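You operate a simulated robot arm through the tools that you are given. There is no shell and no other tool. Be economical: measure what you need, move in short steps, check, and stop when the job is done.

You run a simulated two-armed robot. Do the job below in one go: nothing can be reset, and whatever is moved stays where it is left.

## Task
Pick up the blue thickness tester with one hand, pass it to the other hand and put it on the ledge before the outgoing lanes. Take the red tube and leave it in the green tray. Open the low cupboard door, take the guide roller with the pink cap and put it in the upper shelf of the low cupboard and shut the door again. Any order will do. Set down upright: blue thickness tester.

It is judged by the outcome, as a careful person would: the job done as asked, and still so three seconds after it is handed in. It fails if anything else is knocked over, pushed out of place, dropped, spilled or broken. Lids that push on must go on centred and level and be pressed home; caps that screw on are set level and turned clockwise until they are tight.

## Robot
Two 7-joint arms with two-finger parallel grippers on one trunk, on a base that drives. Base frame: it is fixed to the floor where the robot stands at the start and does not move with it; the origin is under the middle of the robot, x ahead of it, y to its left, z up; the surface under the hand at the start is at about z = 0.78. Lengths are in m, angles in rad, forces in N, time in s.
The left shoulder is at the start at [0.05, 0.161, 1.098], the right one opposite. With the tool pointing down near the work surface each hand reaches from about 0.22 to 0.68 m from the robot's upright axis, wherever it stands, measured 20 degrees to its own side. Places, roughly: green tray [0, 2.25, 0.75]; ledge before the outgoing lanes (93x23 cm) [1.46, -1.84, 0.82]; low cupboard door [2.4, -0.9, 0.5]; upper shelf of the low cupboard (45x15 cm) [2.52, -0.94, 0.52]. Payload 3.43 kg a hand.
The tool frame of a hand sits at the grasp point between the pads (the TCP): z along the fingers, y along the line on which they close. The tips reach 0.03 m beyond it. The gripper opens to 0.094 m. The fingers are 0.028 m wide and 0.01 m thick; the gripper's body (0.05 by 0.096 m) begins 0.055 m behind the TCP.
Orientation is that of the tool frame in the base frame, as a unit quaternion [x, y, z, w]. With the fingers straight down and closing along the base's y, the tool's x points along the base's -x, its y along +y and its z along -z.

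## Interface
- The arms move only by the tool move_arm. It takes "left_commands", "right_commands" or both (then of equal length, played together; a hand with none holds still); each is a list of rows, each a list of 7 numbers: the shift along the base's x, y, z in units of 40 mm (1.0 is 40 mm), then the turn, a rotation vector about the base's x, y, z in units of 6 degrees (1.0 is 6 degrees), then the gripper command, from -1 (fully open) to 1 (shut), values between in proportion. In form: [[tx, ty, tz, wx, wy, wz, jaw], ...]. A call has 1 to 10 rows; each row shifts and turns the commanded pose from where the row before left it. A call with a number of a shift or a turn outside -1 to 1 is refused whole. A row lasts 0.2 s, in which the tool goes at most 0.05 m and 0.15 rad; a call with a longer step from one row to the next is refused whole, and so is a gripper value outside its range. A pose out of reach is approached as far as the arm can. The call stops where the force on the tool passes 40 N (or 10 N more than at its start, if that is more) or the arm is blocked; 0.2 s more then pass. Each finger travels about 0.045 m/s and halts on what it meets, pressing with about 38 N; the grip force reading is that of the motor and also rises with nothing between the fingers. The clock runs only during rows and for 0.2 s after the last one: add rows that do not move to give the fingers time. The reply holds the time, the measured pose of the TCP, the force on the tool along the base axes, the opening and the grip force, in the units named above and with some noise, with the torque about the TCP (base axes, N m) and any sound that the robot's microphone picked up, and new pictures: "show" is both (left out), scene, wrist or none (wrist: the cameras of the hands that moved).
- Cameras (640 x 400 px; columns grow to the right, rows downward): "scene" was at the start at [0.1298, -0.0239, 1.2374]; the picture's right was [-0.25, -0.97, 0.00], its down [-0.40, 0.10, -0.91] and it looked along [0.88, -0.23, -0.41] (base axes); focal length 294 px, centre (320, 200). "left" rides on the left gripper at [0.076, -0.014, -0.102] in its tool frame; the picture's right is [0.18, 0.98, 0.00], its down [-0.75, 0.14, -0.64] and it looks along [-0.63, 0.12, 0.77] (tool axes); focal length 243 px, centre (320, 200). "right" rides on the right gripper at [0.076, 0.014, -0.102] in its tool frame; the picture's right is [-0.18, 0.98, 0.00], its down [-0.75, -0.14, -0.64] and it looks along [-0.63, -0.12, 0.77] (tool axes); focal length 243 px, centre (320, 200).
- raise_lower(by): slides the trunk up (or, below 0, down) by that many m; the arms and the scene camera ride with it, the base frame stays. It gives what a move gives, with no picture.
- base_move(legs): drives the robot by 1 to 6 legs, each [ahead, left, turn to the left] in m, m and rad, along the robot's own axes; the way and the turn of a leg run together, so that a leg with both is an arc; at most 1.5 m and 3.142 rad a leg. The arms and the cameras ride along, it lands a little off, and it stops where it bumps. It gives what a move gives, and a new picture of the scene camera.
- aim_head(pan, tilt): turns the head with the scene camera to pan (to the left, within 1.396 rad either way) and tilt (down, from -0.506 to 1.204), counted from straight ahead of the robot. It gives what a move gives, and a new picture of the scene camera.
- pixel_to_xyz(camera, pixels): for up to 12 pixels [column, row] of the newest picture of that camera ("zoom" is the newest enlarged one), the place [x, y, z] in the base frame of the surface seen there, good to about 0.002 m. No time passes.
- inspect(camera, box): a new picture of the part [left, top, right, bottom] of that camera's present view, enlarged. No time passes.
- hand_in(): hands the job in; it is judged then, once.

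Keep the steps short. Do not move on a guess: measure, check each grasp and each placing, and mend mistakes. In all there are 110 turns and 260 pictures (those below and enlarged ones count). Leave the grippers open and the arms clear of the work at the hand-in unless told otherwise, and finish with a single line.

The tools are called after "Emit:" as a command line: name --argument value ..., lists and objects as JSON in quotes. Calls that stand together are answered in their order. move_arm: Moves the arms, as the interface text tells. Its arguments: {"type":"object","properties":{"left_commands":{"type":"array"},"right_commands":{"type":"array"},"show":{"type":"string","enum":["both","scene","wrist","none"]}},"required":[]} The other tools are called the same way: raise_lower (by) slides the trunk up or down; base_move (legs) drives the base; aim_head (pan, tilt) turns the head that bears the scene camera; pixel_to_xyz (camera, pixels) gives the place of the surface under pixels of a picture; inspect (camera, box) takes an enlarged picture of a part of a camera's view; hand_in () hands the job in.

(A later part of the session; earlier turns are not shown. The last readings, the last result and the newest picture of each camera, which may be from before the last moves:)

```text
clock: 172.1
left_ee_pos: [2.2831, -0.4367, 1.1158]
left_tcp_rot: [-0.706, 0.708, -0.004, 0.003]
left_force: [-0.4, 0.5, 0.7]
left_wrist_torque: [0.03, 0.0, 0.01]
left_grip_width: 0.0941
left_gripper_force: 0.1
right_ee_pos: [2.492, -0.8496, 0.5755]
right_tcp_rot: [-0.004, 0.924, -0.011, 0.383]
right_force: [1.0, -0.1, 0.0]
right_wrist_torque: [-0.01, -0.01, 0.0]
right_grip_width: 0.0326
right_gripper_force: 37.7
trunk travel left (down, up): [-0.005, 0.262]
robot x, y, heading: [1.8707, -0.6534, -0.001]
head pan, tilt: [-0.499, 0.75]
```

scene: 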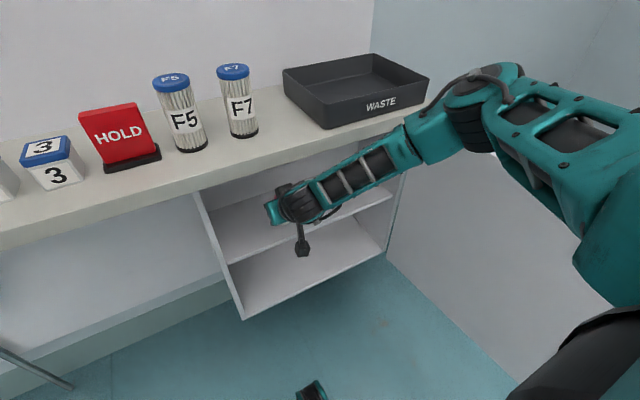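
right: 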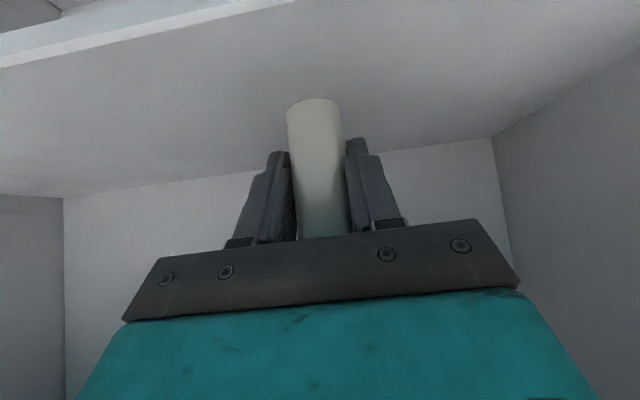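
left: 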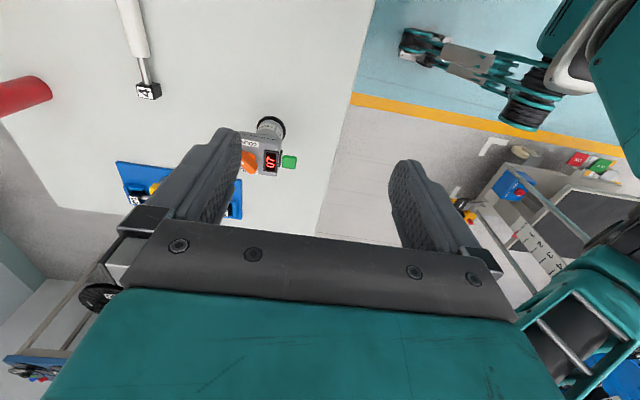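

No contact yet at 0.5755. A little lower.

Emit:
move_arm --right_commands '[[0, 0, -0.05, 0, 0, 0, 1], [0, 0, -0.05, 0, 0, 0, 1], [0, 0, -0.04, 0, 0, 0, 1], [0, 0, 0, 0, 0, 0, 1]]' --show "none"

Emit:
inspect --camera "right" --box '[260, 80, 380, 160]'

```text
clock: 173.1
left_ee_pos: [2.279, -0.4368, 1.117]
left_tcp_rot: [-0.706, 0.708, -0.005, 0.005]
left_force: [-0.6, 0.1, -0.4]
left_wrist_torque: [-0.01, -0.01, -0.01]
left_grip_width: 0.0942
left_gripper_force: 0.0
right_ee_pos: [2.4933, -0.8499, 0.5743]
right_tcp_rot: [-0.003, 0.922, -0.011, 0.388]
right_force: [-5.4, -2.4, 27.9]
right_wrist_torque: [0.07, 0.4, 0.04]
right_grip_width: 0.0329
right_gripper_force: 37.9
trunk travel left (down, up): [-0.005, 0.262]
robot x, y, heading: [1.8706, -0.6529, -0.009]
head pan, tilt: [-0.499, 0.75]
```

```text
5.00 times, centred on (320, 120) of right
```

zoom: 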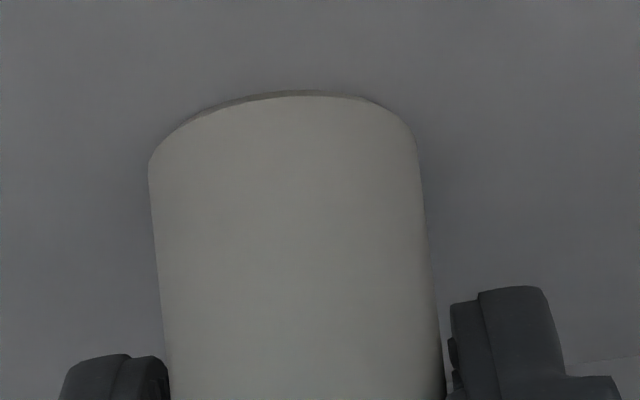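

Contact (28 N). I ease off, open, and withdraw backwards with a slight rise.

Emit:
move_arm --right_commands '[[0, 0, 0.08, 0, 0, 0, 1], [0, 0, 0, 0, 0, 0, 0.6], [0, 0, 0, 0, 0, 0, 0.2], [0, 0, 0, 0, 0, 0, -0.4], [0, 0, 0, 0, 0, 0, -0.8], [0, 0, 0, 0, 0, 0, -0.8], [0, 0, 0, 0, 0, 0, -0.8]]' --show "wrist"

```text
clock: 174.7
left_ee_pos: [2.282, -0.4371, 1.1151]
left_tcp_rot: [-0.706, 0.708, -0.004, 0.004]
left_force: [0.1, -0.3, -0.7]
left_wrist_torque: [0.0, 0.01, 0.02]
left_grip_width: 0.094
left_gripper_force: 0.0
right_ee_pos: [2.4914, -0.8485, 0.5713]
right_tcp_rot: [-0.003, 0.924, -0.009, 0.383]
right_force: [0.3, 0.0, 0.3]
right_wrist_torque: [0.01, 0.0, 0.03]
right_grip_width: 0.0846
right_gripper_force: 0.0
trunk travel left (down, up): [-0.005, 0.262]
robot x, y, heading: [1.8739, -0.6535, -0.0]
head pan, tilt: [-0.499, 0.75]
```

right: 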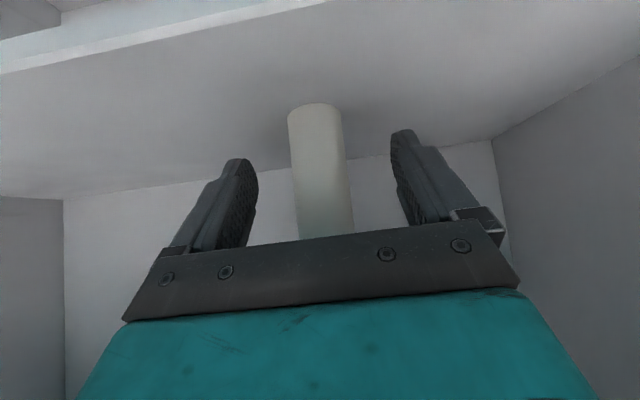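

The roller stands free between the fingers. I withdraw by arm, then drive straight back.

Emit:
move_arm --right_commands '[[-0.4, 0, 0.2, 0, 0, 0, -0.8], [-0.5, 0, 0.3, 0, 0, 0, -0.8], [-0.6, 0, 0.4, 0, 0, 0, -0.8], [-0.5, 0, 0.3, 0, 0, 0, -0.8]]' --show "none"

Emit:
base_move --legs '[[-0.3, 0, 0]]'

Emit:
inspect --camera "right" --box '[150, 0, 470, 200]'

```text
clock: 175.7
left_ee_pos: [2.2813, -0.4382, 1.1149]
left_tcp_rot: [-0.705, 0.709, -0.004, 0.003]
left_force: [0.9, -0.8, -0.3]
left_wrist_torque: [0.0, 0.02, 0.02]
left_grip_width: 0.094
left_gripper_force: 0.0
right_ee_pos: [2.4122, -0.8484, 0.6213]
right_tcp_rot: [-0.003, 0.924, -0.011, 0.383]
right_force: [-0.7, 0.2, -0.8]
right_wrist_torque: [-0.02, 0.01, 0.06]
right_grip_width: 0.0847
right_gripper_force: 0.1
trunk travel left (down, up): [-0.005, 0.262]
robot x, y, heading: [1.8704, -0.6514, -0.004]
head pan, tilt: [-0.499, 0.75]
```

```text
clock: 177.8
left_ee_pos: [1.9812, -0.4367, 1.1157]
left_tcp_rot: [-0.705, 0.709, -0.004, 0.004]
left_force: [-0.7, -0.8, 0.2]
left_wrist_torque: [0.0, 0.04, 0.01]
left_grip_width: 0.094
left_gripper_force: 0.1
right_ee_pos: [2.1116, -0.8469, 0.6206]
right_tcp_rot: [-0.003, 0.924, -0.01, 0.383]
right_force: [0.2, 1.2, 0.1]
right_wrist_torque: [0.0, -0.02, -0.04]
right_grip_width: 0.0844
right_gripper_force: 0.1
trunk travel left (down, up): [-0.005, 0.262]
robot x, y, heading: [1.5704, -0.6507, 0.001]
head pan, tilt: [-0.499, 0.75]
```

scene: 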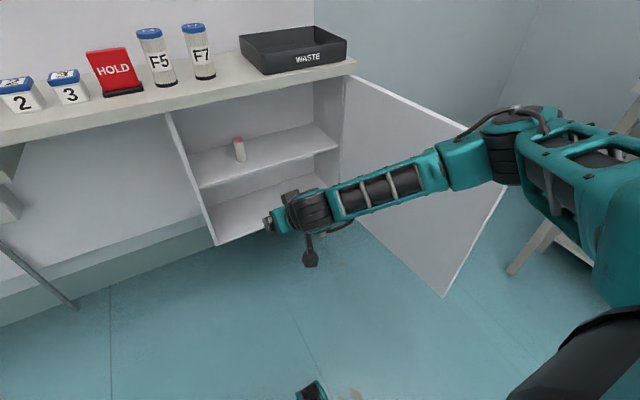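

```text
2.00 times, centred on (310, 100) of right
```

zoom: 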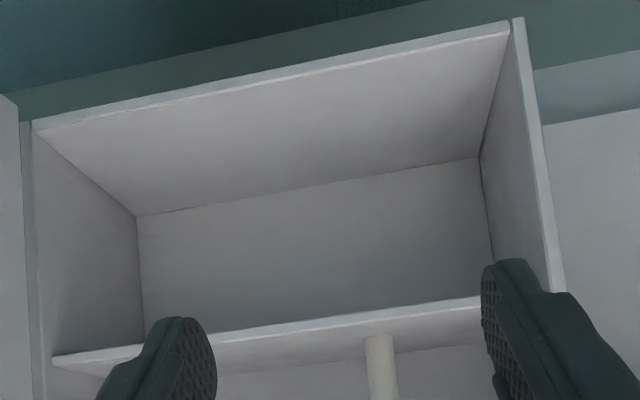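

The roller stands on the upper shelf. To shut the door I need the hand on its outer side: I raise the hand above the door and move the base right.

Emit:
move_arm --right_commands '[[0, 0, 0.9, 0, 0, 0, 0.5], [0, 0, 0.9, 0, 0, 0, 1], [0, 0, 0.9, 0, 0, 0, 1], [0, 0, 0.9, 0, 0, 0, 1], [0, 0, 0.9, 0, 0, 0, 1], [0, 0, 0.9, 0, 0, 0, 1], [0, 0, 0.9, 0, 0, 0, 1]]' --show "none"

Emit:
base_move --legs '[[-0.09, -0.38, 0]]'

Emit:
move_arm --right_commands '[[0, -0.7, 0, 0, 0, 0, 1], [0, -0.7, 0, 0, 0, 0, 1], [0, -0.7, 0, 0, 0, 0, 1], [0, 0, 0, 0, 0, 0, 1]]' --show "scene"

```text
clock: 179.4
left_ee_pos: [1.9819, -0.4379, 1.1164]
left_tcp_rot: [-0.706, 0.708, -0.004, 0.003]
left_force: [0.2, 0.0, -0.2]
left_wrist_torque: [0.01, -0.02, 0.03]
left_grip_width: 0.0939
left_gripper_force: 0.0
right_ee_pos: [2.1117, -0.8464, 0.8737]
right_tcp_rot: [-0.004, 0.924, -0.01, 0.382]
right_force: [0.2, 0.5, 0.1]
right_wrist_torque: [0.0, -0.03, 0.0]
right_grip_width: 0.0
right_gripper_force: 32.8
trunk travel left (down, up): [-0.005, 0.262]
robot x, y, heading: [1.5679, -0.6481, -0.001]
head pan, tilt: [-0.499, 0.75]
```

```text
clock: 183.3
left_ee_pos: [1.8904, -0.8202, 1.116]
left_tcp_rot: [-0.707, 0.707, -0.004, 0.002]
left_force: [0.3, -0.4, -0.1]
left_wrist_torque: [-0.01, 0.01, 0.01]
left_grip_width: 0.094
left_gripper_force: 0.1
right_ee_pos: [2.0219, -1.2293, 0.8736]
right_tcp_rot: [-0.004, 0.924, -0.01, 0.383]
right_force: [-0.5, 0.4, -0.5]
right_wrist_torque: [0.0, 0.02, -0.01]
right_grip_width: 0.0
right_gripper_force: 32.8
trunk travel left (down, up): [-0.005, 0.262]
robot x, y, heading: [1.4801, -1.0368, -0.003]
head pan, tilt: [-0.499, 0.75]
```

scene: 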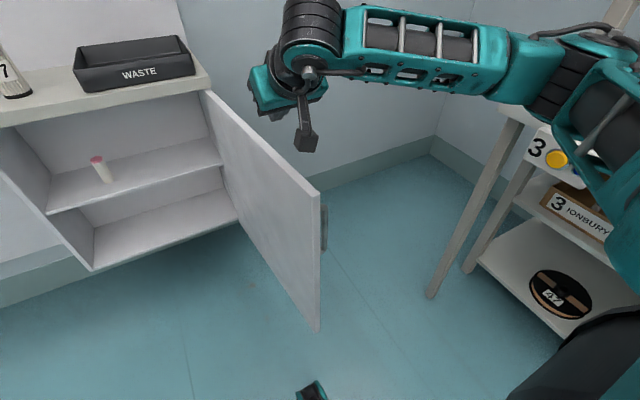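

```text
clock: 184.3
left_ee_pos: [1.8905, -0.8198, 1.1158]
left_tcp_rot: [0.707, -0.707, 0.004, -0.003]
left_force: [-0.3, 0.2, -0.1]
left_wrist_torque: [0.01, 0.01, -0.02]
left_grip_width: 0.094
left_gripper_force: 0.1
right_ee_pos: [2.0228, -1.3142, 0.8723]
right_tcp_rot: [-0.004, 0.923, -0.01, 0.384]
right_force: [0.1, 1.1, -0.3]
right_wrist_torque: [-0.02, 0.0, 0.0]
right_grip_width: 0.0
right_gripper_force: 32.9
trunk travel left (down, up): [-0.005, 0.262]
robot x, y, heading: [1.4807, -1.0327, -0.001]
head pan, tilt: [-0.499, 0.75]
```

scene: 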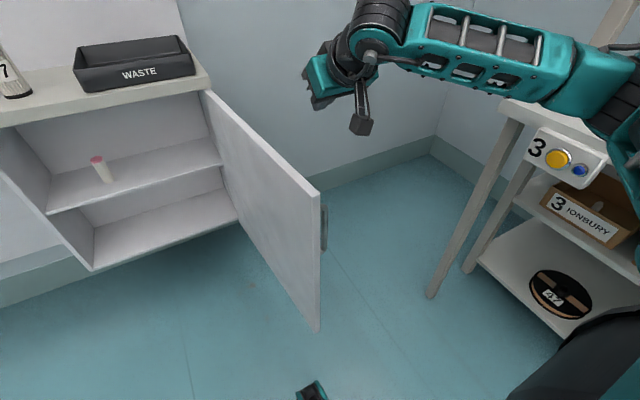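

I measure the door's line before lowering on its outer side.

Emit:
pixel_to_xyz --camera "scene" --pixels '[[317, 196], [265, 145], [210, 96], [322, 225]]'

Emit:
move_arm --right_commands '[[0, 0, -0.8, 0, 0, 0, 1], [0, 0, -0.8, 0, 0, 0, 1], [0, 0, -0.8, 0, 0, 0, 1], [0, 0, -0.8, 0, 0, 0, 1], [0, 0, -0.5, 0, 0, 0, 1], [0, 0, 0, 0, 0, 0, 1]]' --show "scene"

```text
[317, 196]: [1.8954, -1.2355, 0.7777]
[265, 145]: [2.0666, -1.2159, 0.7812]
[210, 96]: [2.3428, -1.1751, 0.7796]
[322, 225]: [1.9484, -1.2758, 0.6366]
```

```text
clock: 185.7
left_ee_pos: [1.8898, -0.821, 1.115]
left_tcp_rot: [-0.707, 0.707, -0.004, 0.002]
left_force: [0.1, 0.5, 0.8]
left_wrist_torque: [0.0, 0.01, -0.01]
left_grip_width: 0.0938
left_gripper_force: 0.0
right_ee_pos: [2.0223, -1.3137, 0.7248]
right_tcp_rot: [-0.004, 0.923, -0.01, 0.384]
right_force: [0.9, 0.4, -0.2]
right_wrist_torque: [-0.01, -0.03, -0.01]
right_grip_width: 0.0
right_gripper_force: 32.4
trunk travel left (down, up): [-0.005, 0.262]
robot x, y, heading: [1.4796, -1.0364, -0.002]
head pan, tilt: [-0.499, 0.75]
```

scene: 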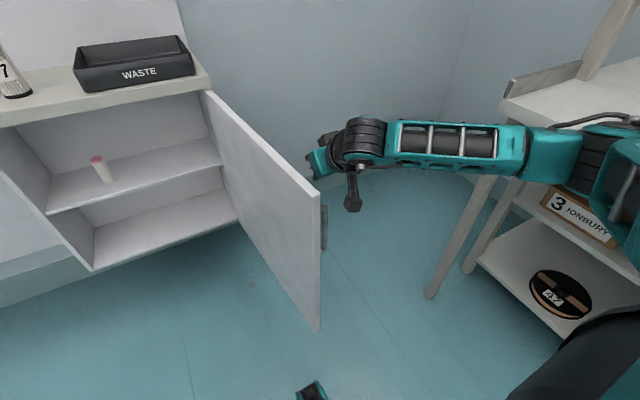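

The hand is on the outer side. I push the door toward closed in an arc.

Emit:
move_arm --right_commands '[[-0.1, 0.8, 0, 0, 0, 0, 1], [-0.16, 0.9, 0, 0, 0, 0, 1], [-0.16, 0.9, 0, 0, 0, 0, 1], [-0.16, 0.9, 0, 0, 0, 0, 1], [-0.1, 0.9, 0, 0, 0, 0, 1], [0.1, 0.85, 0, 0, 0, 0, 1], [0.3, 0.8, 0, 0, 0, 0, 1], [0.35, 0.8, 0, 0, 0, 0, 1], [0.4, 0.8, 0, 0, 0, 0, 1], [0.5, 0.7, 0, 0, 0, 0, 1]]' --show "scene"

```text
clock: 187.9
left_ee_pos: [1.8923, -0.8205, 1.1143]
left_tcp_rot: [-0.707, 0.707, -0.004, 0.003]
left_force: [-0.5, -0.6, 0.7]
left_wrist_torque: [0.01, 0.03, 0.01]
left_grip_width: 0.0943
left_gripper_force: 0.0
right_ee_pos: [2.06, -0.9799, 0.7253]
right_tcp_rot: [-0.005, 0.923, -0.009, 0.384]
right_force: [0.2, 0.1, 0.2]
right_wrist_torque: [0.03, 0.0, 0.03]
right_grip_width: 0.0
right_gripper_force: 32.6
trunk travel left (down, up): [-0.005, 0.262]
robot x, y, heading: [1.4782, -1.0334, -0.003]
head pan, tilt: [-0.499, 0.75]
```

scene: 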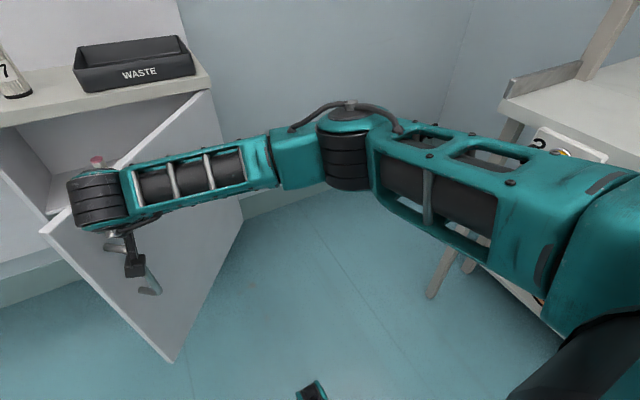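

The door is at ~50°. I continue pushing as far as the arm reaches.

Emit:
move_arm --right_commands '[[0.6, 0.6, 0, 0, 0, 0, 1], [0.65, 0.6, 0, 0, 0, 0, 1], [0.7, 0.5, 0, 0, 0, 0, 1], [0.75, 0.4, 0, 0, 0, 0, 1], [0.8, 0.3, 0, 0, 0, 0, 1]]' --show "none"

Emit:
aim_head --pan -0.1 --tilt 0.7

```text
clock: 189.1
left_ee_pos: [1.8913, -0.8204, 1.1152]
left_tcp_rot: [-0.706, 0.708, -0.005, 0.004]
left_force: [1.1, -0.6, -0.3]
left_wrist_torque: [0.0, 0.0, 0.01]
left_grip_width: 0.0939
left_gripper_force: 0.0
right_ee_pos: [2.1285, -0.9187, 0.7249]
right_tcp_rot: [-0.004, 0.923, -0.01, 0.384]
right_force: [0.0, -1.0, 0.2]
right_wrist_torque: [0.02, 0.0, 0.01]
right_grip_width: 0.0002
right_gripper_force: 32.8
right hand out of reach, approached as far as the arm can: row 3, 4, 5
trunk travel left (down, up): [-0.005, 0.262]
robot x, y, heading: [1.4798, -1.0353, 0.0]
head pan, tilt: [-0.499, 0.75]
```

```text
clock: 190.0
left_ee_pos: [1.8918, -0.8202, 1.1153]
left_tcp_rot: [-0.707, 0.708, -0.004, 0.003]
left_force: [0.7, 0.9, -0.1]
left_wrist_torque: [-0.01, -0.01, 0.0]
left_grip_width: 0.0941
left_gripper_force: 0.0
right_ee_pos: [2.129, -0.9186, 0.7229]
right_tcp_rot: [-0.003, 0.924, -0.011, 0.383]
right_force: [-0.1, -0.5, -0.3]
right_wrist_torque: [0.04, 0.0, -0.02]
right_grip_width: 0.0
right_gripper_force: 33.0
trunk travel left (down, up): [-0.005, 0.262]
robot x, y, heading: [1.4823, -1.0342, 0.004]
head pan, tilt: [-0.099, 0.7]
```

scene: 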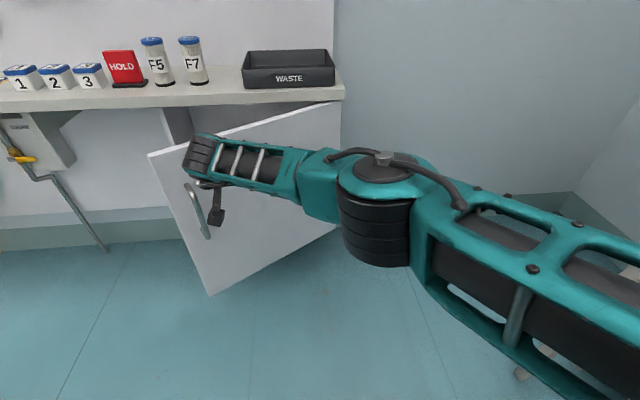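

Door at about 33°. I pull the hand back and up, then bring the base forward-left for the final push.

Emit:
move_arm --right_commands '[[-0.9, -0.5, 0.3, 0, 0, 0, 1], [-0.9, -0.7, 0.3, 0, 0, 0, 1], [-0.9, -0.7, 0.3, 0, 0, 0, 1], [-0.9, -0.7, 0.3, 0, 0, 0, 1], [-0.9, -0.7, 0.3, 0, 0, 0, 1], [-0.9, -0.7, 0.3, 0, 0, 0, 1], [-0.9, -0.7, 0.3, 0, 0, 0, 1]]' --show "none"

Emit:
base_move --legs '[[0.0, 0.24, 0], [0.23, 0, 0]]'

```text
clock: 191.6
left_ee_pos: [1.8908, -0.8211, 1.1153]
left_tcp_rot: [0.707, -0.707, 0.004, -0.003]
left_force: [-0.6, 0.3, -0.1]
left_wrist_torque: [0.0, 0.02, 0.0]
left_grip_width: 0.0941
left_gripper_force: 0.1
right_ee_pos: [1.8767, -1.1075, 0.8091]
right_tcp_rot: [-0.003, 0.923, -0.01, 0.384]
right_force: [-0.2, -0.3, -0.6]
right_wrist_torque: [0.01, -0.01, -0.01]
right_grip_width: 0.0
right_gripper_force: 32.8
trunk travel left (down, up): [-0.005, 0.262]
robot x, y, heading: [1.4791, -1.0317, -0.004]
head pan, tilt: [-0.099, 0.7]
```

```text
clock: 195.7
left_ee_pos: [2.1198, -0.5775, 1.1153]
left_tcp_rot: [-0.707, 0.708, -0.004, 0.003]
left_force: [0.1, -0.3, 0.3]
left_wrist_torque: [-0.01, 0.04, 0.01]
left_grip_width: 0.0938
left_gripper_force: 0.1
right_ee_pos: [2.1072, -0.8644, 0.8077]
right_tcp_rot: [-0.004, 0.924, -0.01, 0.383]
right_force: [0.3, 0.5, -0.2]
right_wrist_torque: [-0.03, -0.02, -0.01]
right_grip_width: 0.0001
right_gripper_force: 33.3
trunk travel left (down, up): [-0.005, 0.262]
robot x, y, heading: [1.7095, -0.7894, -0.003]
head pan, tilt: [-0.099, 0.7]
```

scene: 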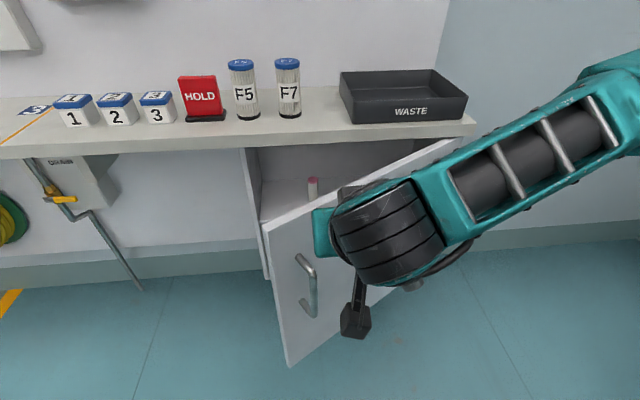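

I measure the door's edge now.

Emit:
pixel_to_xyz --camera "scene" --pixels '[[266, 229], [290, 214], [305, 262], [316, 300], [312, 195], [415, 158]]'

```text
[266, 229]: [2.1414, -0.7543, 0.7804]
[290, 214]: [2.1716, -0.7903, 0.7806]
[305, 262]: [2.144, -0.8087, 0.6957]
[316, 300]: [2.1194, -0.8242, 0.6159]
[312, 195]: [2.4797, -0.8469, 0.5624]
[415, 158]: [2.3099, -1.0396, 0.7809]
```

I lower beside the handle at y ≈ −0.92 and push forward toward closing.

Emit:
move_arm --right_commands '[[0.1, -0.7, -0.6, 0, 0, 0, 1], [0.3, -0.7, -0.7, 0, 0, 0, 1], [0.5, 0, -0.4, 0, 0, 0, 1], [0.8, 0.1, 0, 0, 0, 0, 1], [0.8, 0.15, 0, 0, 0, 0, 1], [0.8, 0.2, 0, 0, 0, 0, 1], [0.8, 0.2, 0, 0, 0, 0, 1], [0.7, 0.2, 0, 0, 0, 0, 1]]' --show "scene"

```text
clock: 197.5
left_ee_pos: [2.1201, -0.5773, 1.1138]
left_tcp_rot: [-0.706, 0.708, -0.004, 0.004]
left_force: [1.1, 0.4, 0.4]
left_wrist_torque: [0.04, -0.03, -0.03]
left_grip_width: 0.094
left_gripper_force: 0.0
right_ee_pos: [2.2996, -0.8861, 0.74]
right_tcp_rot: [-0.004, 0.923, -0.011, 0.384]
right_force: [-0.6, -0.2, 0.0]
right_wrist_torque: [0.01, -0.02, 0.03]
right_grip_width: 0.0
right_gripper_force: 32.8
trunk travel left (down, up): [-0.005, 0.262]
robot x, y, heading: [1.7103, -0.7934, -0.002]
head pan, tilt: [-0.099, 0.7]
```

scene: 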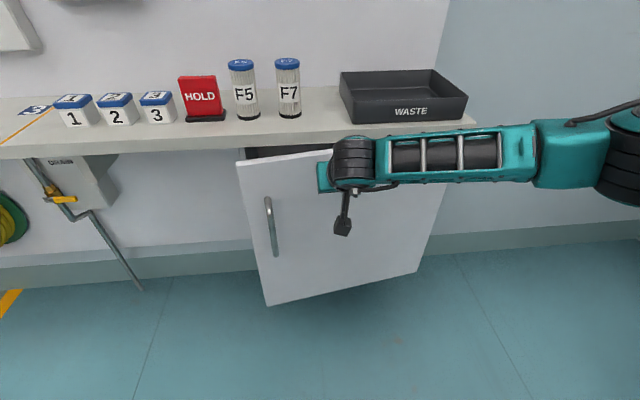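

Nearly shut. I lower a bit for clearance under the counter and push the rest gently.

Emit:
move_arm --right_commands '[[0.2, 0.1, -0.6, 0, 0, 0, 1], [0.5, 0.1, -0.4, 0, 0, 0, 1], [0.5, 0.05, 0, 0, 0, 0, 1], [0.4, 0, 0, 0, 0, 0, 1], [0.3, 0, 0, 0, 0, 0, 1], [0.2, 0, 0, 0, 0, 0, 1], [0.2, 0, 0, 0, 0, 0, 1], [0.2, 0, 0, 0, 0, 0, 1]]' --show "scene"

```text
clock: 198.6
left_ee_pos: [2.1195, -0.5799, 1.1156]
left_tcp_rot: [-0.706, 0.708, -0.005, 0.003]
left_force: [0.3, 0.0, 0.5]
left_wrist_torque: [-0.05, 0.0, -0.02]
left_grip_width: 0.0938
left_gripper_force: 0.0
right_ee_pos: [2.3656, -0.8766, 0.6995]
right_tcp_rot: [-0.003, 0.926, -0.011, 0.378]
right_force: [-19.3, -2.9, 11.7]
right_wrist_torque: [0.14, -0.24, -0.1]
right_grip_width: 0.0001
right_gripper_force: 33.2
trunk travel left (down, up): [-0.005, 0.262]
robot x, y, heading: [1.7089, -0.7938, -0.003]
head pan, tilt: [-0.099, 0.7]
stopped in row 5 (right hand): the force on the tool passed its limit at 48 N (the readings are from after the stop); the commanded pose is now the measured one
```

scene: 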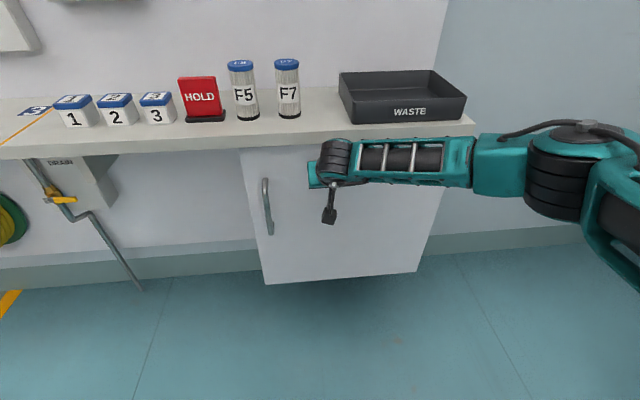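

The door looks shut. I verify the door plane and withdraw the hand.

Emit:
pixel_to_xyz --camera "scene" --pixels '[[244, 165], [262, 270], [255, 220], [420, 250]]'

Emit:
move_arm --right_commands '[[-0.6, 0, 0, 0, 0, 0, 1], [-0.8, 0, 0.3, 0, 0, 0, 0], [-0.8, 0, 0.7, 0, 0, 0, -1], [-0.8, 0, 0.8, 0, 0, 0, -1], [-0.5, 0.3, 0.9, 0, 0, 0, -1], [0, 0.3, 0.9, 0, 0, 0, -1], [0, 0, 0.9, 0, 0, 0, -1], [0, 0, 0.9, 0, 0, 0, -1]]' --show "scene"

Emit:
raise_lower --by 0.12

```text
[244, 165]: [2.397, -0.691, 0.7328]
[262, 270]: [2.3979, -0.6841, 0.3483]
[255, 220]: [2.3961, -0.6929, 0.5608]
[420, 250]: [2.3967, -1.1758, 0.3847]
```

```text
clock: 200.4
left_ee_pos: [2.1199, -0.5787, 1.1147]
left_tcp_rot: [-0.706, 0.708, -0.004, 0.003]
left_force: [-0.1, 0.5, 0.2]
left_wrist_torque: [-0.02, -0.03, 0.04]
left_grip_width: 0.0939
left_gripper_force: 0.2
right_ee_pos: [2.2262, -0.8518, 0.9138]
right_tcp_rot: [-0.003, 0.926, -0.012, 0.377]
right_force: [0.4, 0.2, -0.2]
right_wrist_torque: [0.03, 0.01, -0.02]
right_grip_width: 0.0941
right_gripper_force: 0.1
trunk travel left (down, up): [-0.005, 0.262]
robot x, y, heading: [1.7087, -0.7933, -0.001]
head pan, tilt: [-0.099, 0.7]
```

scene: 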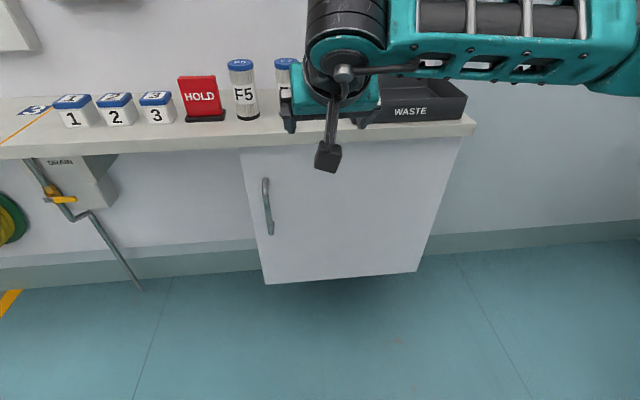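

```text
clock: 201.9
left_ee_pos: [2.1204, -0.5791, 1.235]
left_tcp_rot: [-0.707, 0.707, -0.005, 0.003]
left_force: [0.6, 0.1, -0.6]
left_wrist_torque: [-0.03, -0.01, 0.01]
left_grip_width: 0.0939
left_gripper_force: 0.1
right_ee_pos: [2.2273, -0.8526, 1.033]
right_tcp_rot: [-0.003, 0.926, -0.01, 0.377]
right_force: [0.3, -0.1, 0.1]
right_wrist_torque: [0.0, 0.01, 0.0]
right_grip_width: 0.0941
right_gripper_force: 0.1
trunk travel left (down, up): [-0.125, 0.142]
robot x, y, heading: [1.709, -0.7934, -0.007]
head pan, tilt: [-0.099, 0.7]
```

The door plane is at 2.397 everywhere: shut. Next the red tube at (0.985, 0.278). I turn round and go behind the table.

Emit:
base_move --legs '[[-0.15, 0.1, 0], [0, 0, 3.14], [0, -0.87, 0]]'

Emit:
aim_head --pan -0.1 --tilt 0.7

```text
clock: 218.5
left_ee_pos: [1.1305, -0.0493, 1.2356]
left_tcp_rot: [0.699, 0.715, -0.003, -0.005]
left_force: [-0.2, 0.3, -1.2]
left_wrist_torque: [0.02, -0.02, 0.01]
left_grip_width: 0.0942
left_gripper_force: 0.1
right_ee_pos: [1.0173, 0.2219, 1.0324]
right_tcp_rot: [0.926, 0.014, -0.378, -0.005]
right_force: [-0.4, 0.0, -0.2]
right_wrist_torque: [0.0, 0.0, -0.01]
right_grip_width: 0.0939
right_gripper_force: 0.1
trunk travel left (down, up): [-0.125, 0.142]
robot x, y, heading: [1.5362, 0.1751, -3.123]
head pan, tilt: [-0.099, 0.7]
```

scene: 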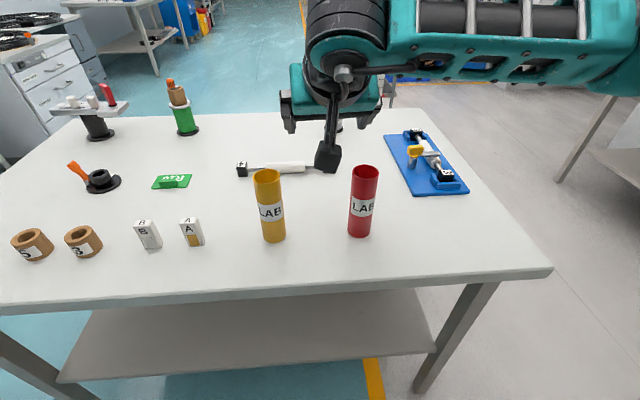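

```text
clock: 219.1
left_ee_pos: [1.1316, -0.0484, 1.2357]
left_tcp_rot: [0.699, 0.715, -0.003, -0.004]
left_force: [-0.3, 1.1, -0.4]
left_wrist_torque: [-0.03, 0.01, 0.0]
left_grip_width: 0.0943
left_gripper_force: 0.1
right_ee_pos: [1.0168, 0.2216, 1.0341]
right_tcp_rot: [0.926, 0.013, -0.378, -0.007]
right_force: [0.7, -0.1, -0.4]
right_wrist_torque: [0.0, 0.0, 0.01]
right_grip_width: 0.0941
right_gripper_force: 0.1
trunk travel left (down, up): [-0.125, 0.142]
robot x, y, heading: [1.5356, 0.1794, -3.118]
head pan, tilt: [-0.099, 0.7]
```

scene: 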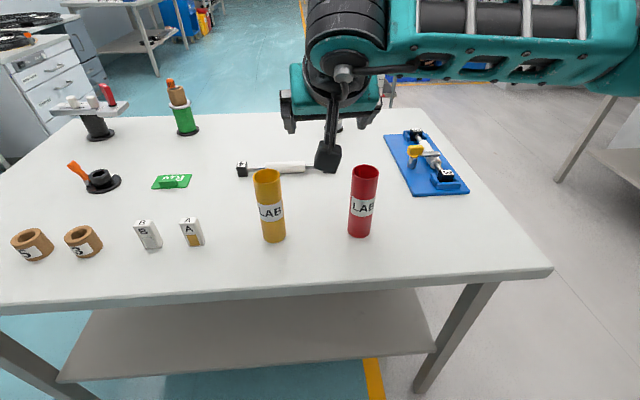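

I measure the tube at (364,200).

Emit:
pixel_to_xyz --camera "scene" --pixels '[[364, 170], [352, 190], [375, 190], [363, 195], [360, 234], [350, 225], [371, 225], [365, 180], [270, 200]]'

Emit:
inspect --camera "scene" --box '[324, 150, 404, 250]'

```text
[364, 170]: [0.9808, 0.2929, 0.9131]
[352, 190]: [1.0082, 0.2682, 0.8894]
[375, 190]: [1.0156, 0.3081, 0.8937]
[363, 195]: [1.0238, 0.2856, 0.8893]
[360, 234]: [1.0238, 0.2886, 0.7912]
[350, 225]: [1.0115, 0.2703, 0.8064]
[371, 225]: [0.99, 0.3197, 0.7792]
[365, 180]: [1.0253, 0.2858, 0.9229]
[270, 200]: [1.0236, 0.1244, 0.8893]
```

```text
4.00 times, centred on (364, 200) of scene
```

zoom: 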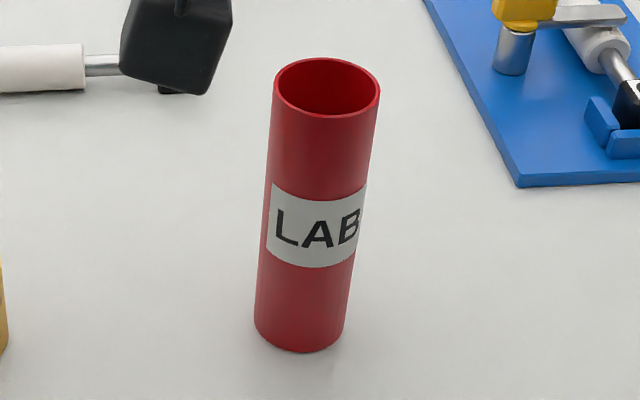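

Tube axis at (1.003, 0.287), radius 0.021, top 0.923. I move the hand to a pre-grasp.

Emit:
move_arm --right_commands '[[0.83, 0.54, 0, 0, 0, 0, -1], [0.83, 0.54, -0.5, 0, 0, 0, -1], [0.83, 0.54, -0.9, 0, 0, 0, -1], [0, 0, -0.5, 0, 0, 0, -1], [0, 0, 0, 0, 0, 0, -1]]'

```text
refused: row 3 steps farther than a row can; nothing moved
```

Emit:
move_arm --right_commands '[[0.83, 0.54, 0, 0, 0, 0, -1], [0.83, 0.54, -0.4, 0, 0, 0, -1], [0.83, 0.54, -0.5, 0, 0, 0, -1], [0, 0, -0.9, 0, 0, 0, -1], [0, 0, 0, 0, 0, 0, -1]]'

```text
clock: 220.3
left_ee_pos: [1.1293, -0.05, 1.235]
left_tcp_rot: [0.698, 0.716, -0.002, -0.005]
left_force: [0.1, 0.1, -0.2]
left_wrist_torque: [-0.05, -0.01, 0.01]
left_grip_width: 0.0943
left_gripper_force: 0.1
right_ee_pos: [1.1166, 0.2863, 0.9617]
right_tcp_rot: [0.926, 0.014, -0.378, -0.006]
right_force: [-0.1, -0.5, -0.4]
right_wrist_torque: [0.0, 0.01, -0.01]
right_grip_width: 0.0941
right_gripper_force: 0.1
trunk travel left (down, up): [-0.125, 0.142]
robot x, y, heading: [1.5372, 0.178, -3.118]
head pan, tilt: [-0.099, 0.7]
```

scene: 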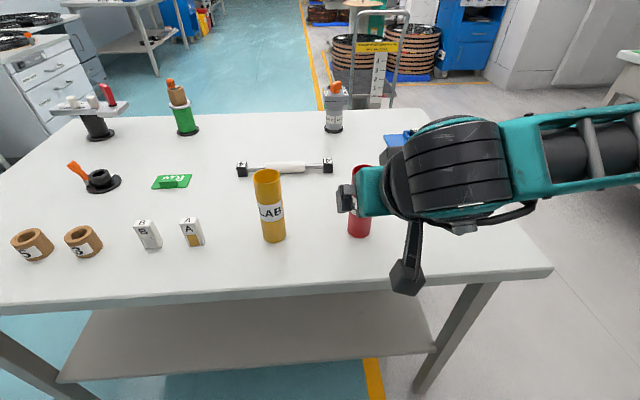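
right: 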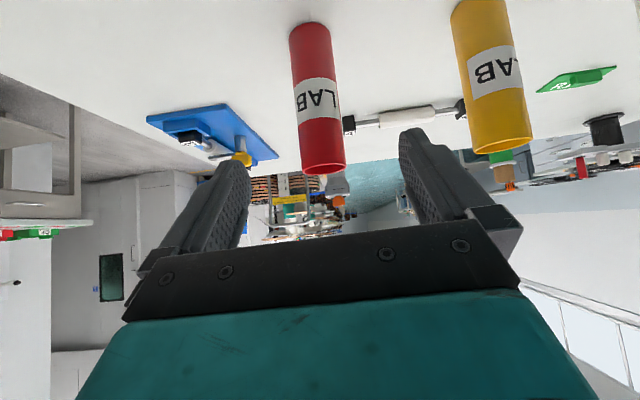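

Centred. I advance along the 45° line and close.

Emit:
move_arm --right_commands '[[-0.62, 0, -0.65, 0, 0, 0, -1], [-0.62, 0, -0.65, 0, 0, 0, -1], [-0.62, 0, -0.65, 0, 0, 0, -1], [-0.61, 0, -0.64, 0, 0, 0, -1], [0, 0, 0, 0, 0, 0, -0.3], [0, 0, 0, 0, 0, 0, 0.3], [0, 0, 0, 0, 0, 0, 1], [0, 0, 0, 0, 0, 0, 1], [0, 0, 0, 0, 0, 0, 1]]' --show "wrist"

```text
clock: 222.3
left_ee_pos: [1.1298, -0.05, 1.2352]
left_tcp_rot: [0.699, 0.715, -0.004, -0.004]
left_force: [-0.4, -0.8, 0.2]
left_wrist_torque: [-0.01, -0.03, 0.0]
left_grip_width: 0.094
left_gripper_force: 0.1
right_ee_pos: [1.0185, 0.2861, 0.8583]
right_tcp_rot: [0.926, 0.014, -0.378, -0.006]
right_force: [0.1, 0.5, 0.5]
right_wrist_torque: [-0.01, -0.03, 0.0]
right_grip_width: 0.0442
right_gripper_force: 37.8
trunk travel left (down, up): [-0.125, 0.142]
robot x, y, heading: [1.532, 0.173, -3.122]
head pan, tilt: [-0.099, 0.7]
```

right: 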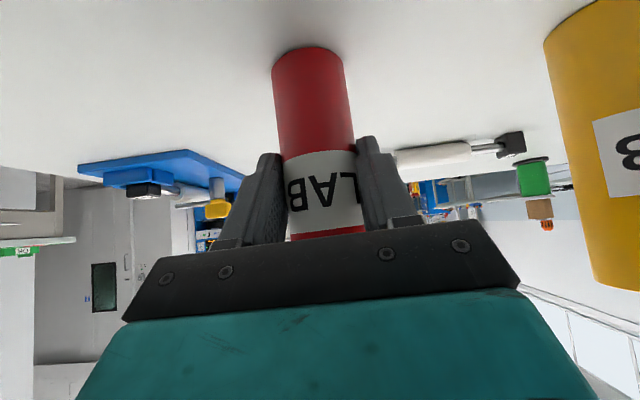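

Gripped (0.044 m). I lift, then back off and look toward the green tray.

Emit:
move_arm --right_commands '[[0, 0, 0.5, 0, 0, 0, 1], [0, 0, 0.9, 0, 0, 0, 1], [0, 0, 0.9, 0, 0, 0, 1], [0, 0, 0.9, 0, 0, 0, 1], [0.4, 0, 0.9, 0, 0, 0, 1], [0.6, 0, 0.5, 0, 0, 0, 1], [0, 0, 0, 0, 0, 0, 1]]' --show "wrist"

Emit:
aim_head --pan -0.85 --tilt 0.45

```text
clock: 223.9
left_ee_pos: [1.1303, -0.0497, 1.2356]
left_tcp_rot: [0.699, 0.715, -0.004, -0.005]
left_force: [-0.6, 0.2, 0.5]
left_wrist_torque: [0.02, -0.01, 0.03]
left_grip_width: 0.094
left_gripper_force: 0.1
right_ee_pos: [1.0585, 0.2862, 1.0414]
right_tcp_rot: [0.926, 0.014, -0.378, -0.006]
right_force: [-0.5, -0.8, -0.4]
right_wrist_torque: [0.02, -0.02, 0.02]
right_grip_width: 0.0432
right_gripper_force: 37.6
trunk travel left (down, up): [-0.125, 0.142]
robot x, y, heading: [1.5376, 0.1756, -3.119]
head pan, tilt: [-0.099, 0.7]
```

right: 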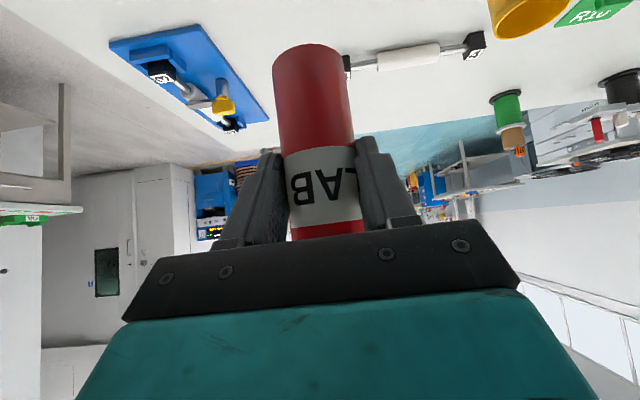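

```text
clock: 225.0
left_ee_pos: [1.1311, -0.0503, 1.2365]
left_tcp_rot: [0.699, 0.715, -0.003, -0.005]
left_force: [0.2, 0.6, 0.5]
left_wrist_torque: [0.0, 0.03, 0.02]
left_grip_width: 0.0938
left_gripper_force: 0.0
right_ee_pos: [1.0574, 0.2855, 1.0418]
right_tcp_rot: [0.926, 0.014, -0.378, -0.005]
right_force: [0.5, 0.1, -1.0]
right_wrist_torque: [0.0, -0.01, -0.01]
right_grip_width: 0.043
right_gripper_force: 38.1
trunk travel left (down, up): [-0.125, 0.142]
robot x, y, heading: [1.5367, 0.1734, -3.118]
head pan, tilt: [-0.85, 0.45]
```

scene: 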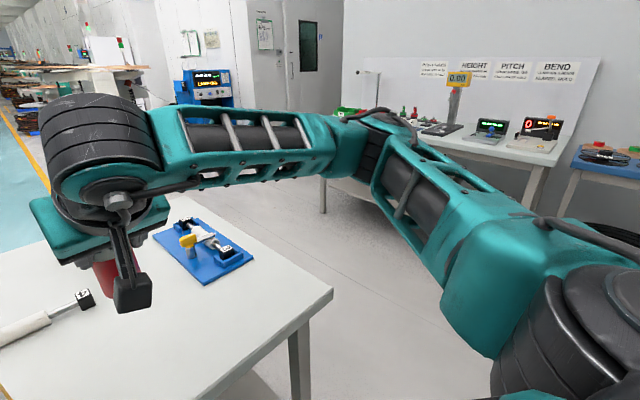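

I turn right to face +y and look for obstacles (a stool was seen earlier).

Emit:
base_move --legs '[[0.0, 0.0, -1.593]]'

Emit:
aim_head --pan 0.6 --tilt 0.45

```text
clock: 229.3
left_ee_pos: [1.3288, 0.589, 1.235]
left_tcp_rot: [1.0, -0.008, 0.001, -0.005]
left_force: [-1.5, 0.1, -0.2]
left_wrist_torque: [-0.02, -0.01, 0.0]
left_grip_width: 0.0942
left_gripper_force: 0.1
right_ee_pos: [1.6673, 0.6496, 1.0406]
right_tcp_rot: [-0.653, 0.657, 0.258, 0.276]
right_force: [0.8, 0.5, 0.0]
right_wrist_torque: [-0.01, -0.04, -0.01]
right_grip_width: 0.043
right_gripper_force: 38.0
trunk travel left (down, up): [-0.125, 0.142]
robot x, y, heading: [1.5391, 0.1737, 1.556]
head pan, tilt: [-0.85, 0.45]
```

scene: 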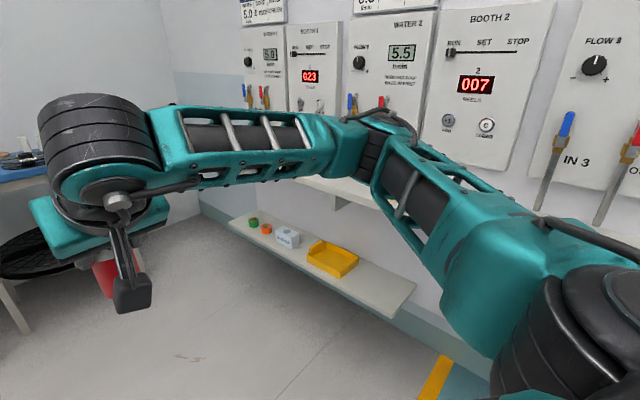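

```text
clock: 230.8
left_ee_pos: [1.3286, 0.5886, 1.2357]
left_tcp_rot: [1.0, -0.008, 0.001, -0.006]
left_force: [0.4, 0.4, -0.9]
left_wrist_torque: [0.03, 0.01, -0.01]
left_grip_width: 0.0939
left_gripper_force: 0.0
right_ee_pos: [1.6654, 0.6499, 1.0424]
right_tcp_rot: [-0.652, 0.657, 0.258, 0.276]
right_force: [0.2, 0.3, -0.4]
right_wrist_torque: [0.03, -0.01, -0.01]
right_grip_width: 0.0434
right_gripper_force: 38.4
trunk travel left (down, up): [-0.125, 0.142]
robot x, y, heading: [1.5344, 0.1732, 1.558]
head pan, tilt: [0.6, 0.45]
```

scene: 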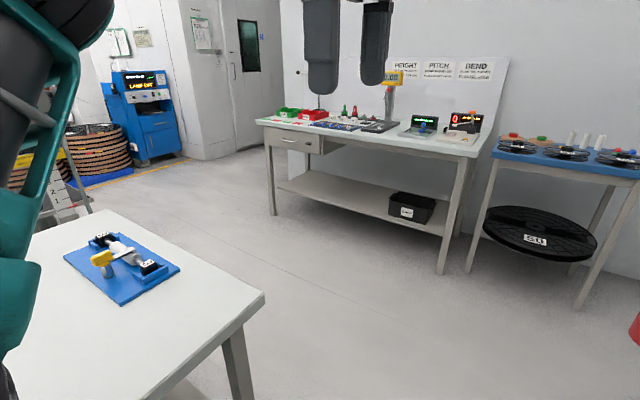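

The floor is clear. I measure the tray, bench edge and the blue-topped table.

Emit:
inspect --camera "scene" --box '[250, 90, 350, 150]'

Emit:
pixel_to_xyz --camera "scene" --pixels '[[258, 120], [290, 114], [284, 119], [312, 116], [370, 137], [478, 155], [495, 150], [440, 270], [465, 270], [575, 305]]'

```text
6.40 times, centred on (300, 120) of scene
```

zoom: 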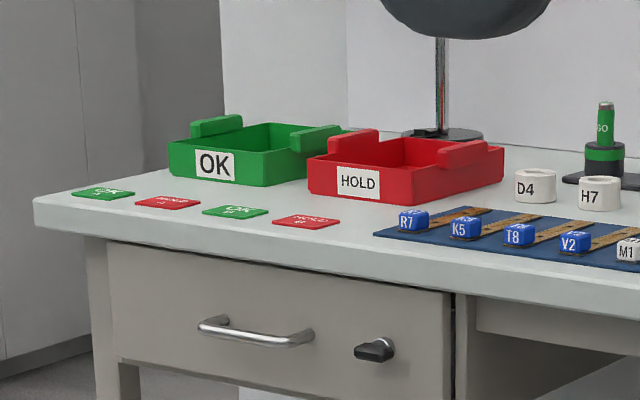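

```text
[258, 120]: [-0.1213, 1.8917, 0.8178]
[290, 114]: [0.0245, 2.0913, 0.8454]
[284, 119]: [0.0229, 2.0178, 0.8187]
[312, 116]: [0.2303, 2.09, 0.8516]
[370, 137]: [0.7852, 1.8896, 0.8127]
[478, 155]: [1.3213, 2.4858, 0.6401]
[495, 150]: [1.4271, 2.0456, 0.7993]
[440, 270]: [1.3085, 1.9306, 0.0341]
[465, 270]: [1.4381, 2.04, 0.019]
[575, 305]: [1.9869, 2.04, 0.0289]
```

Bench front edge is y ≈ 1.88, top z 0.82. I drive 1.0 ahead, then 1.6 left along the bench.

Emit:
base_move --legs '[[1.0, 0, 0.013], [0, 1.3, 0], [0.2, 0.32, 0]]'

Emit:
aim_head --pan -0.1 --tilt 0.6

```text
clock: 250.2
left_ee_pos: [-0.2911, 1.7878, 1.2354]
left_tcp_rot: [1.0, -0.002, 0.001, -0.006]
left_force: [0.4, -0.3, -0.1]
left_wrist_torque: [-0.03, -0.03, 0.01]
left_grip_width: 0.094
left_gripper_force: 0.1
right_ee_pos: [0.046, 1.852, 1.0421]
right_tcp_rot: [0.656, -0.653, -0.26, -0.276]
right_force: [-0.6, -0.3, -0.6]
right_wrist_torque: [0.01, 0.0, 0.02]
right_grip_width: 0.0417
right_gripper_force: 37.7
trunk travel left (down, up): [-0.125, 0.142]
robot x, y, heading: [-0.0817, 1.3738, 1.565]
head pan, tilt: [0.6, 0.45]
```

scene: 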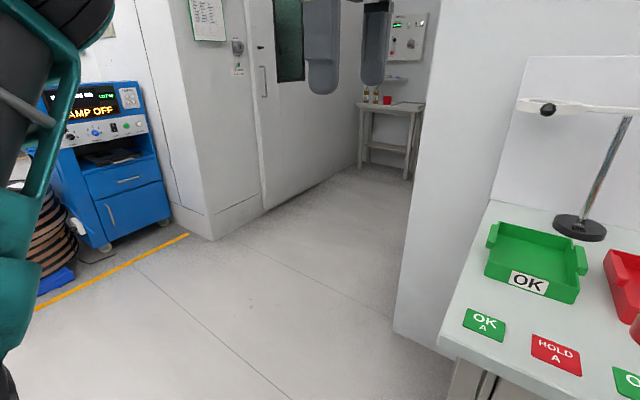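

```text
clock: 251.3
left_ee_pos: [-0.2918, 1.7863, 1.2354]
left_tcp_rot: [1.0, -0.002, 0.001, -0.005]
left_force: [-0.6, 0.0, 0.7]
left_wrist_torque: [0.0, 0.01, 0.01]
left_grip_width: 0.094
left_gripper_force: 0.0
right_ee_pos: [0.0445, 1.8517, 1.0408]
right_tcp_rot: [0.656, -0.653, -0.259, -0.275]
right_force: [-0.1, -0.1, 0.1]
right_wrist_torque: [-0.04, -0.01, 0.0]
right_grip_width: 0.0416
right_gripper_force: 38.3
trunk travel left (down, up): [-0.125, 0.142]
robot x, y, heading: [-0.0779, 1.3748, 1.568]
head pan, tilt: [-0.099, 0.6]
```

scene: 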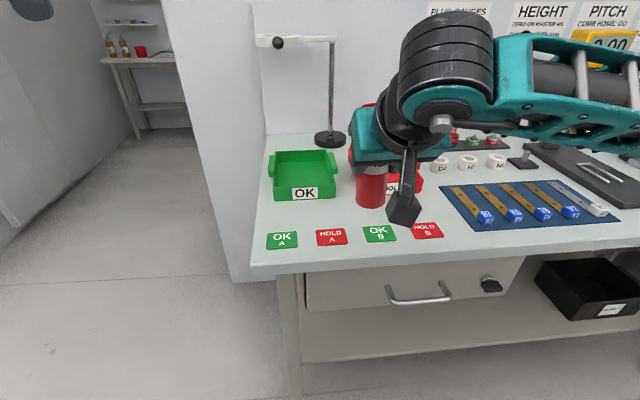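

I measure the green tray: inner floor and walls.

Emit:
pixel_to_xyz --camera "scene" --pixels '[[300, 170], [280, 180], [330, 180], [278, 158], [330, 158], [303, 154], [305, 183], [272, 170], [337, 165], [303, 197], [333, 134], [370, 205]]'

Emit:
inspect --camera "scene" --box '[250, 110, 410, 230]'

```text
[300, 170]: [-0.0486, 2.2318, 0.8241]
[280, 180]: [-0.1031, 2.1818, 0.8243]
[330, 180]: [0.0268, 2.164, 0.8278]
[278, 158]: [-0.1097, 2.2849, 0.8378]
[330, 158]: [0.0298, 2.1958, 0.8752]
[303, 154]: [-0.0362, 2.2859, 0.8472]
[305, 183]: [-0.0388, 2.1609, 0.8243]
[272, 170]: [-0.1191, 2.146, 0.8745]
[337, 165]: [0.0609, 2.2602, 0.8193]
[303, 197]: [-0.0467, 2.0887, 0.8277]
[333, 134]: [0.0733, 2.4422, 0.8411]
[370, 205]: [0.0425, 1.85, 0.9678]
```

```text
3.33 times, centred on (330, 170) of scene
```

zoom: 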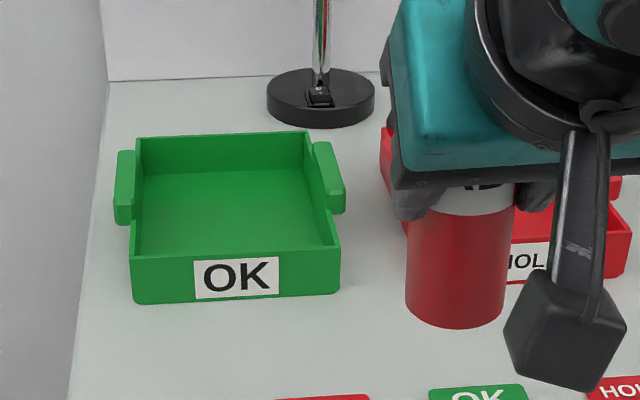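

Tray floor z 0.824, interior x −0.11…0.03, y 2.10…2.28. I check the partition wall at left relative to my left hand.

Emit:
pixel_to_xyz --camera "scene" --pixels '[[215, 150], [240, 200], [200, 60], [185, 60], [245, 100]]'

Emit:
move_arm --left_commands '[[0.3, -0.8, 0, 0, 0, 0, -1], [0.3, -0.8, 0, 0, 0, 0, -1], [0.3, -0.8, 0, 0, 0, 0, -1], [0.3, -0.8, 0, 0, 0, 0, -1], [0, 0, 0, 0, 0, 0, -1]]' --show "none"

```text
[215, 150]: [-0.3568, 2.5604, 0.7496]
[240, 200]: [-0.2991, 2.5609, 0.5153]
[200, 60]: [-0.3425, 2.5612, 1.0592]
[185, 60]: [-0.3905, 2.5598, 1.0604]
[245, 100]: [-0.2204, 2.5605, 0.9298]
```

```text
clock: 252.5
left_ee_pos: [-0.2427, 1.6582, 1.2359]
left_tcp_rot: [1.0, -0.001, 0.001, -0.005]
left_force: [-0.4, -0.1, 0.6]
left_wrist_torque: [0.01, 0.01, -0.02]
left_grip_width: 0.0938
left_gripper_force: 0.1
right_ee_pos: [0.0458, 1.8509, 1.0414]
right_tcp_rot: [0.656, -0.653, -0.26, -0.275]
right_force: [0.4, -0.3, -0.8]
right_wrist_torque: [-0.01, 0.0, -0.02]
right_grip_width: 0.0415
right_gripper_force: 37.8
trunk travel left (down, up): [-0.125, 0.142]
robot x, y, heading: [-0.0782, 1.375, 1.57]
head pan, tilt: [-0.099, 0.6]
```

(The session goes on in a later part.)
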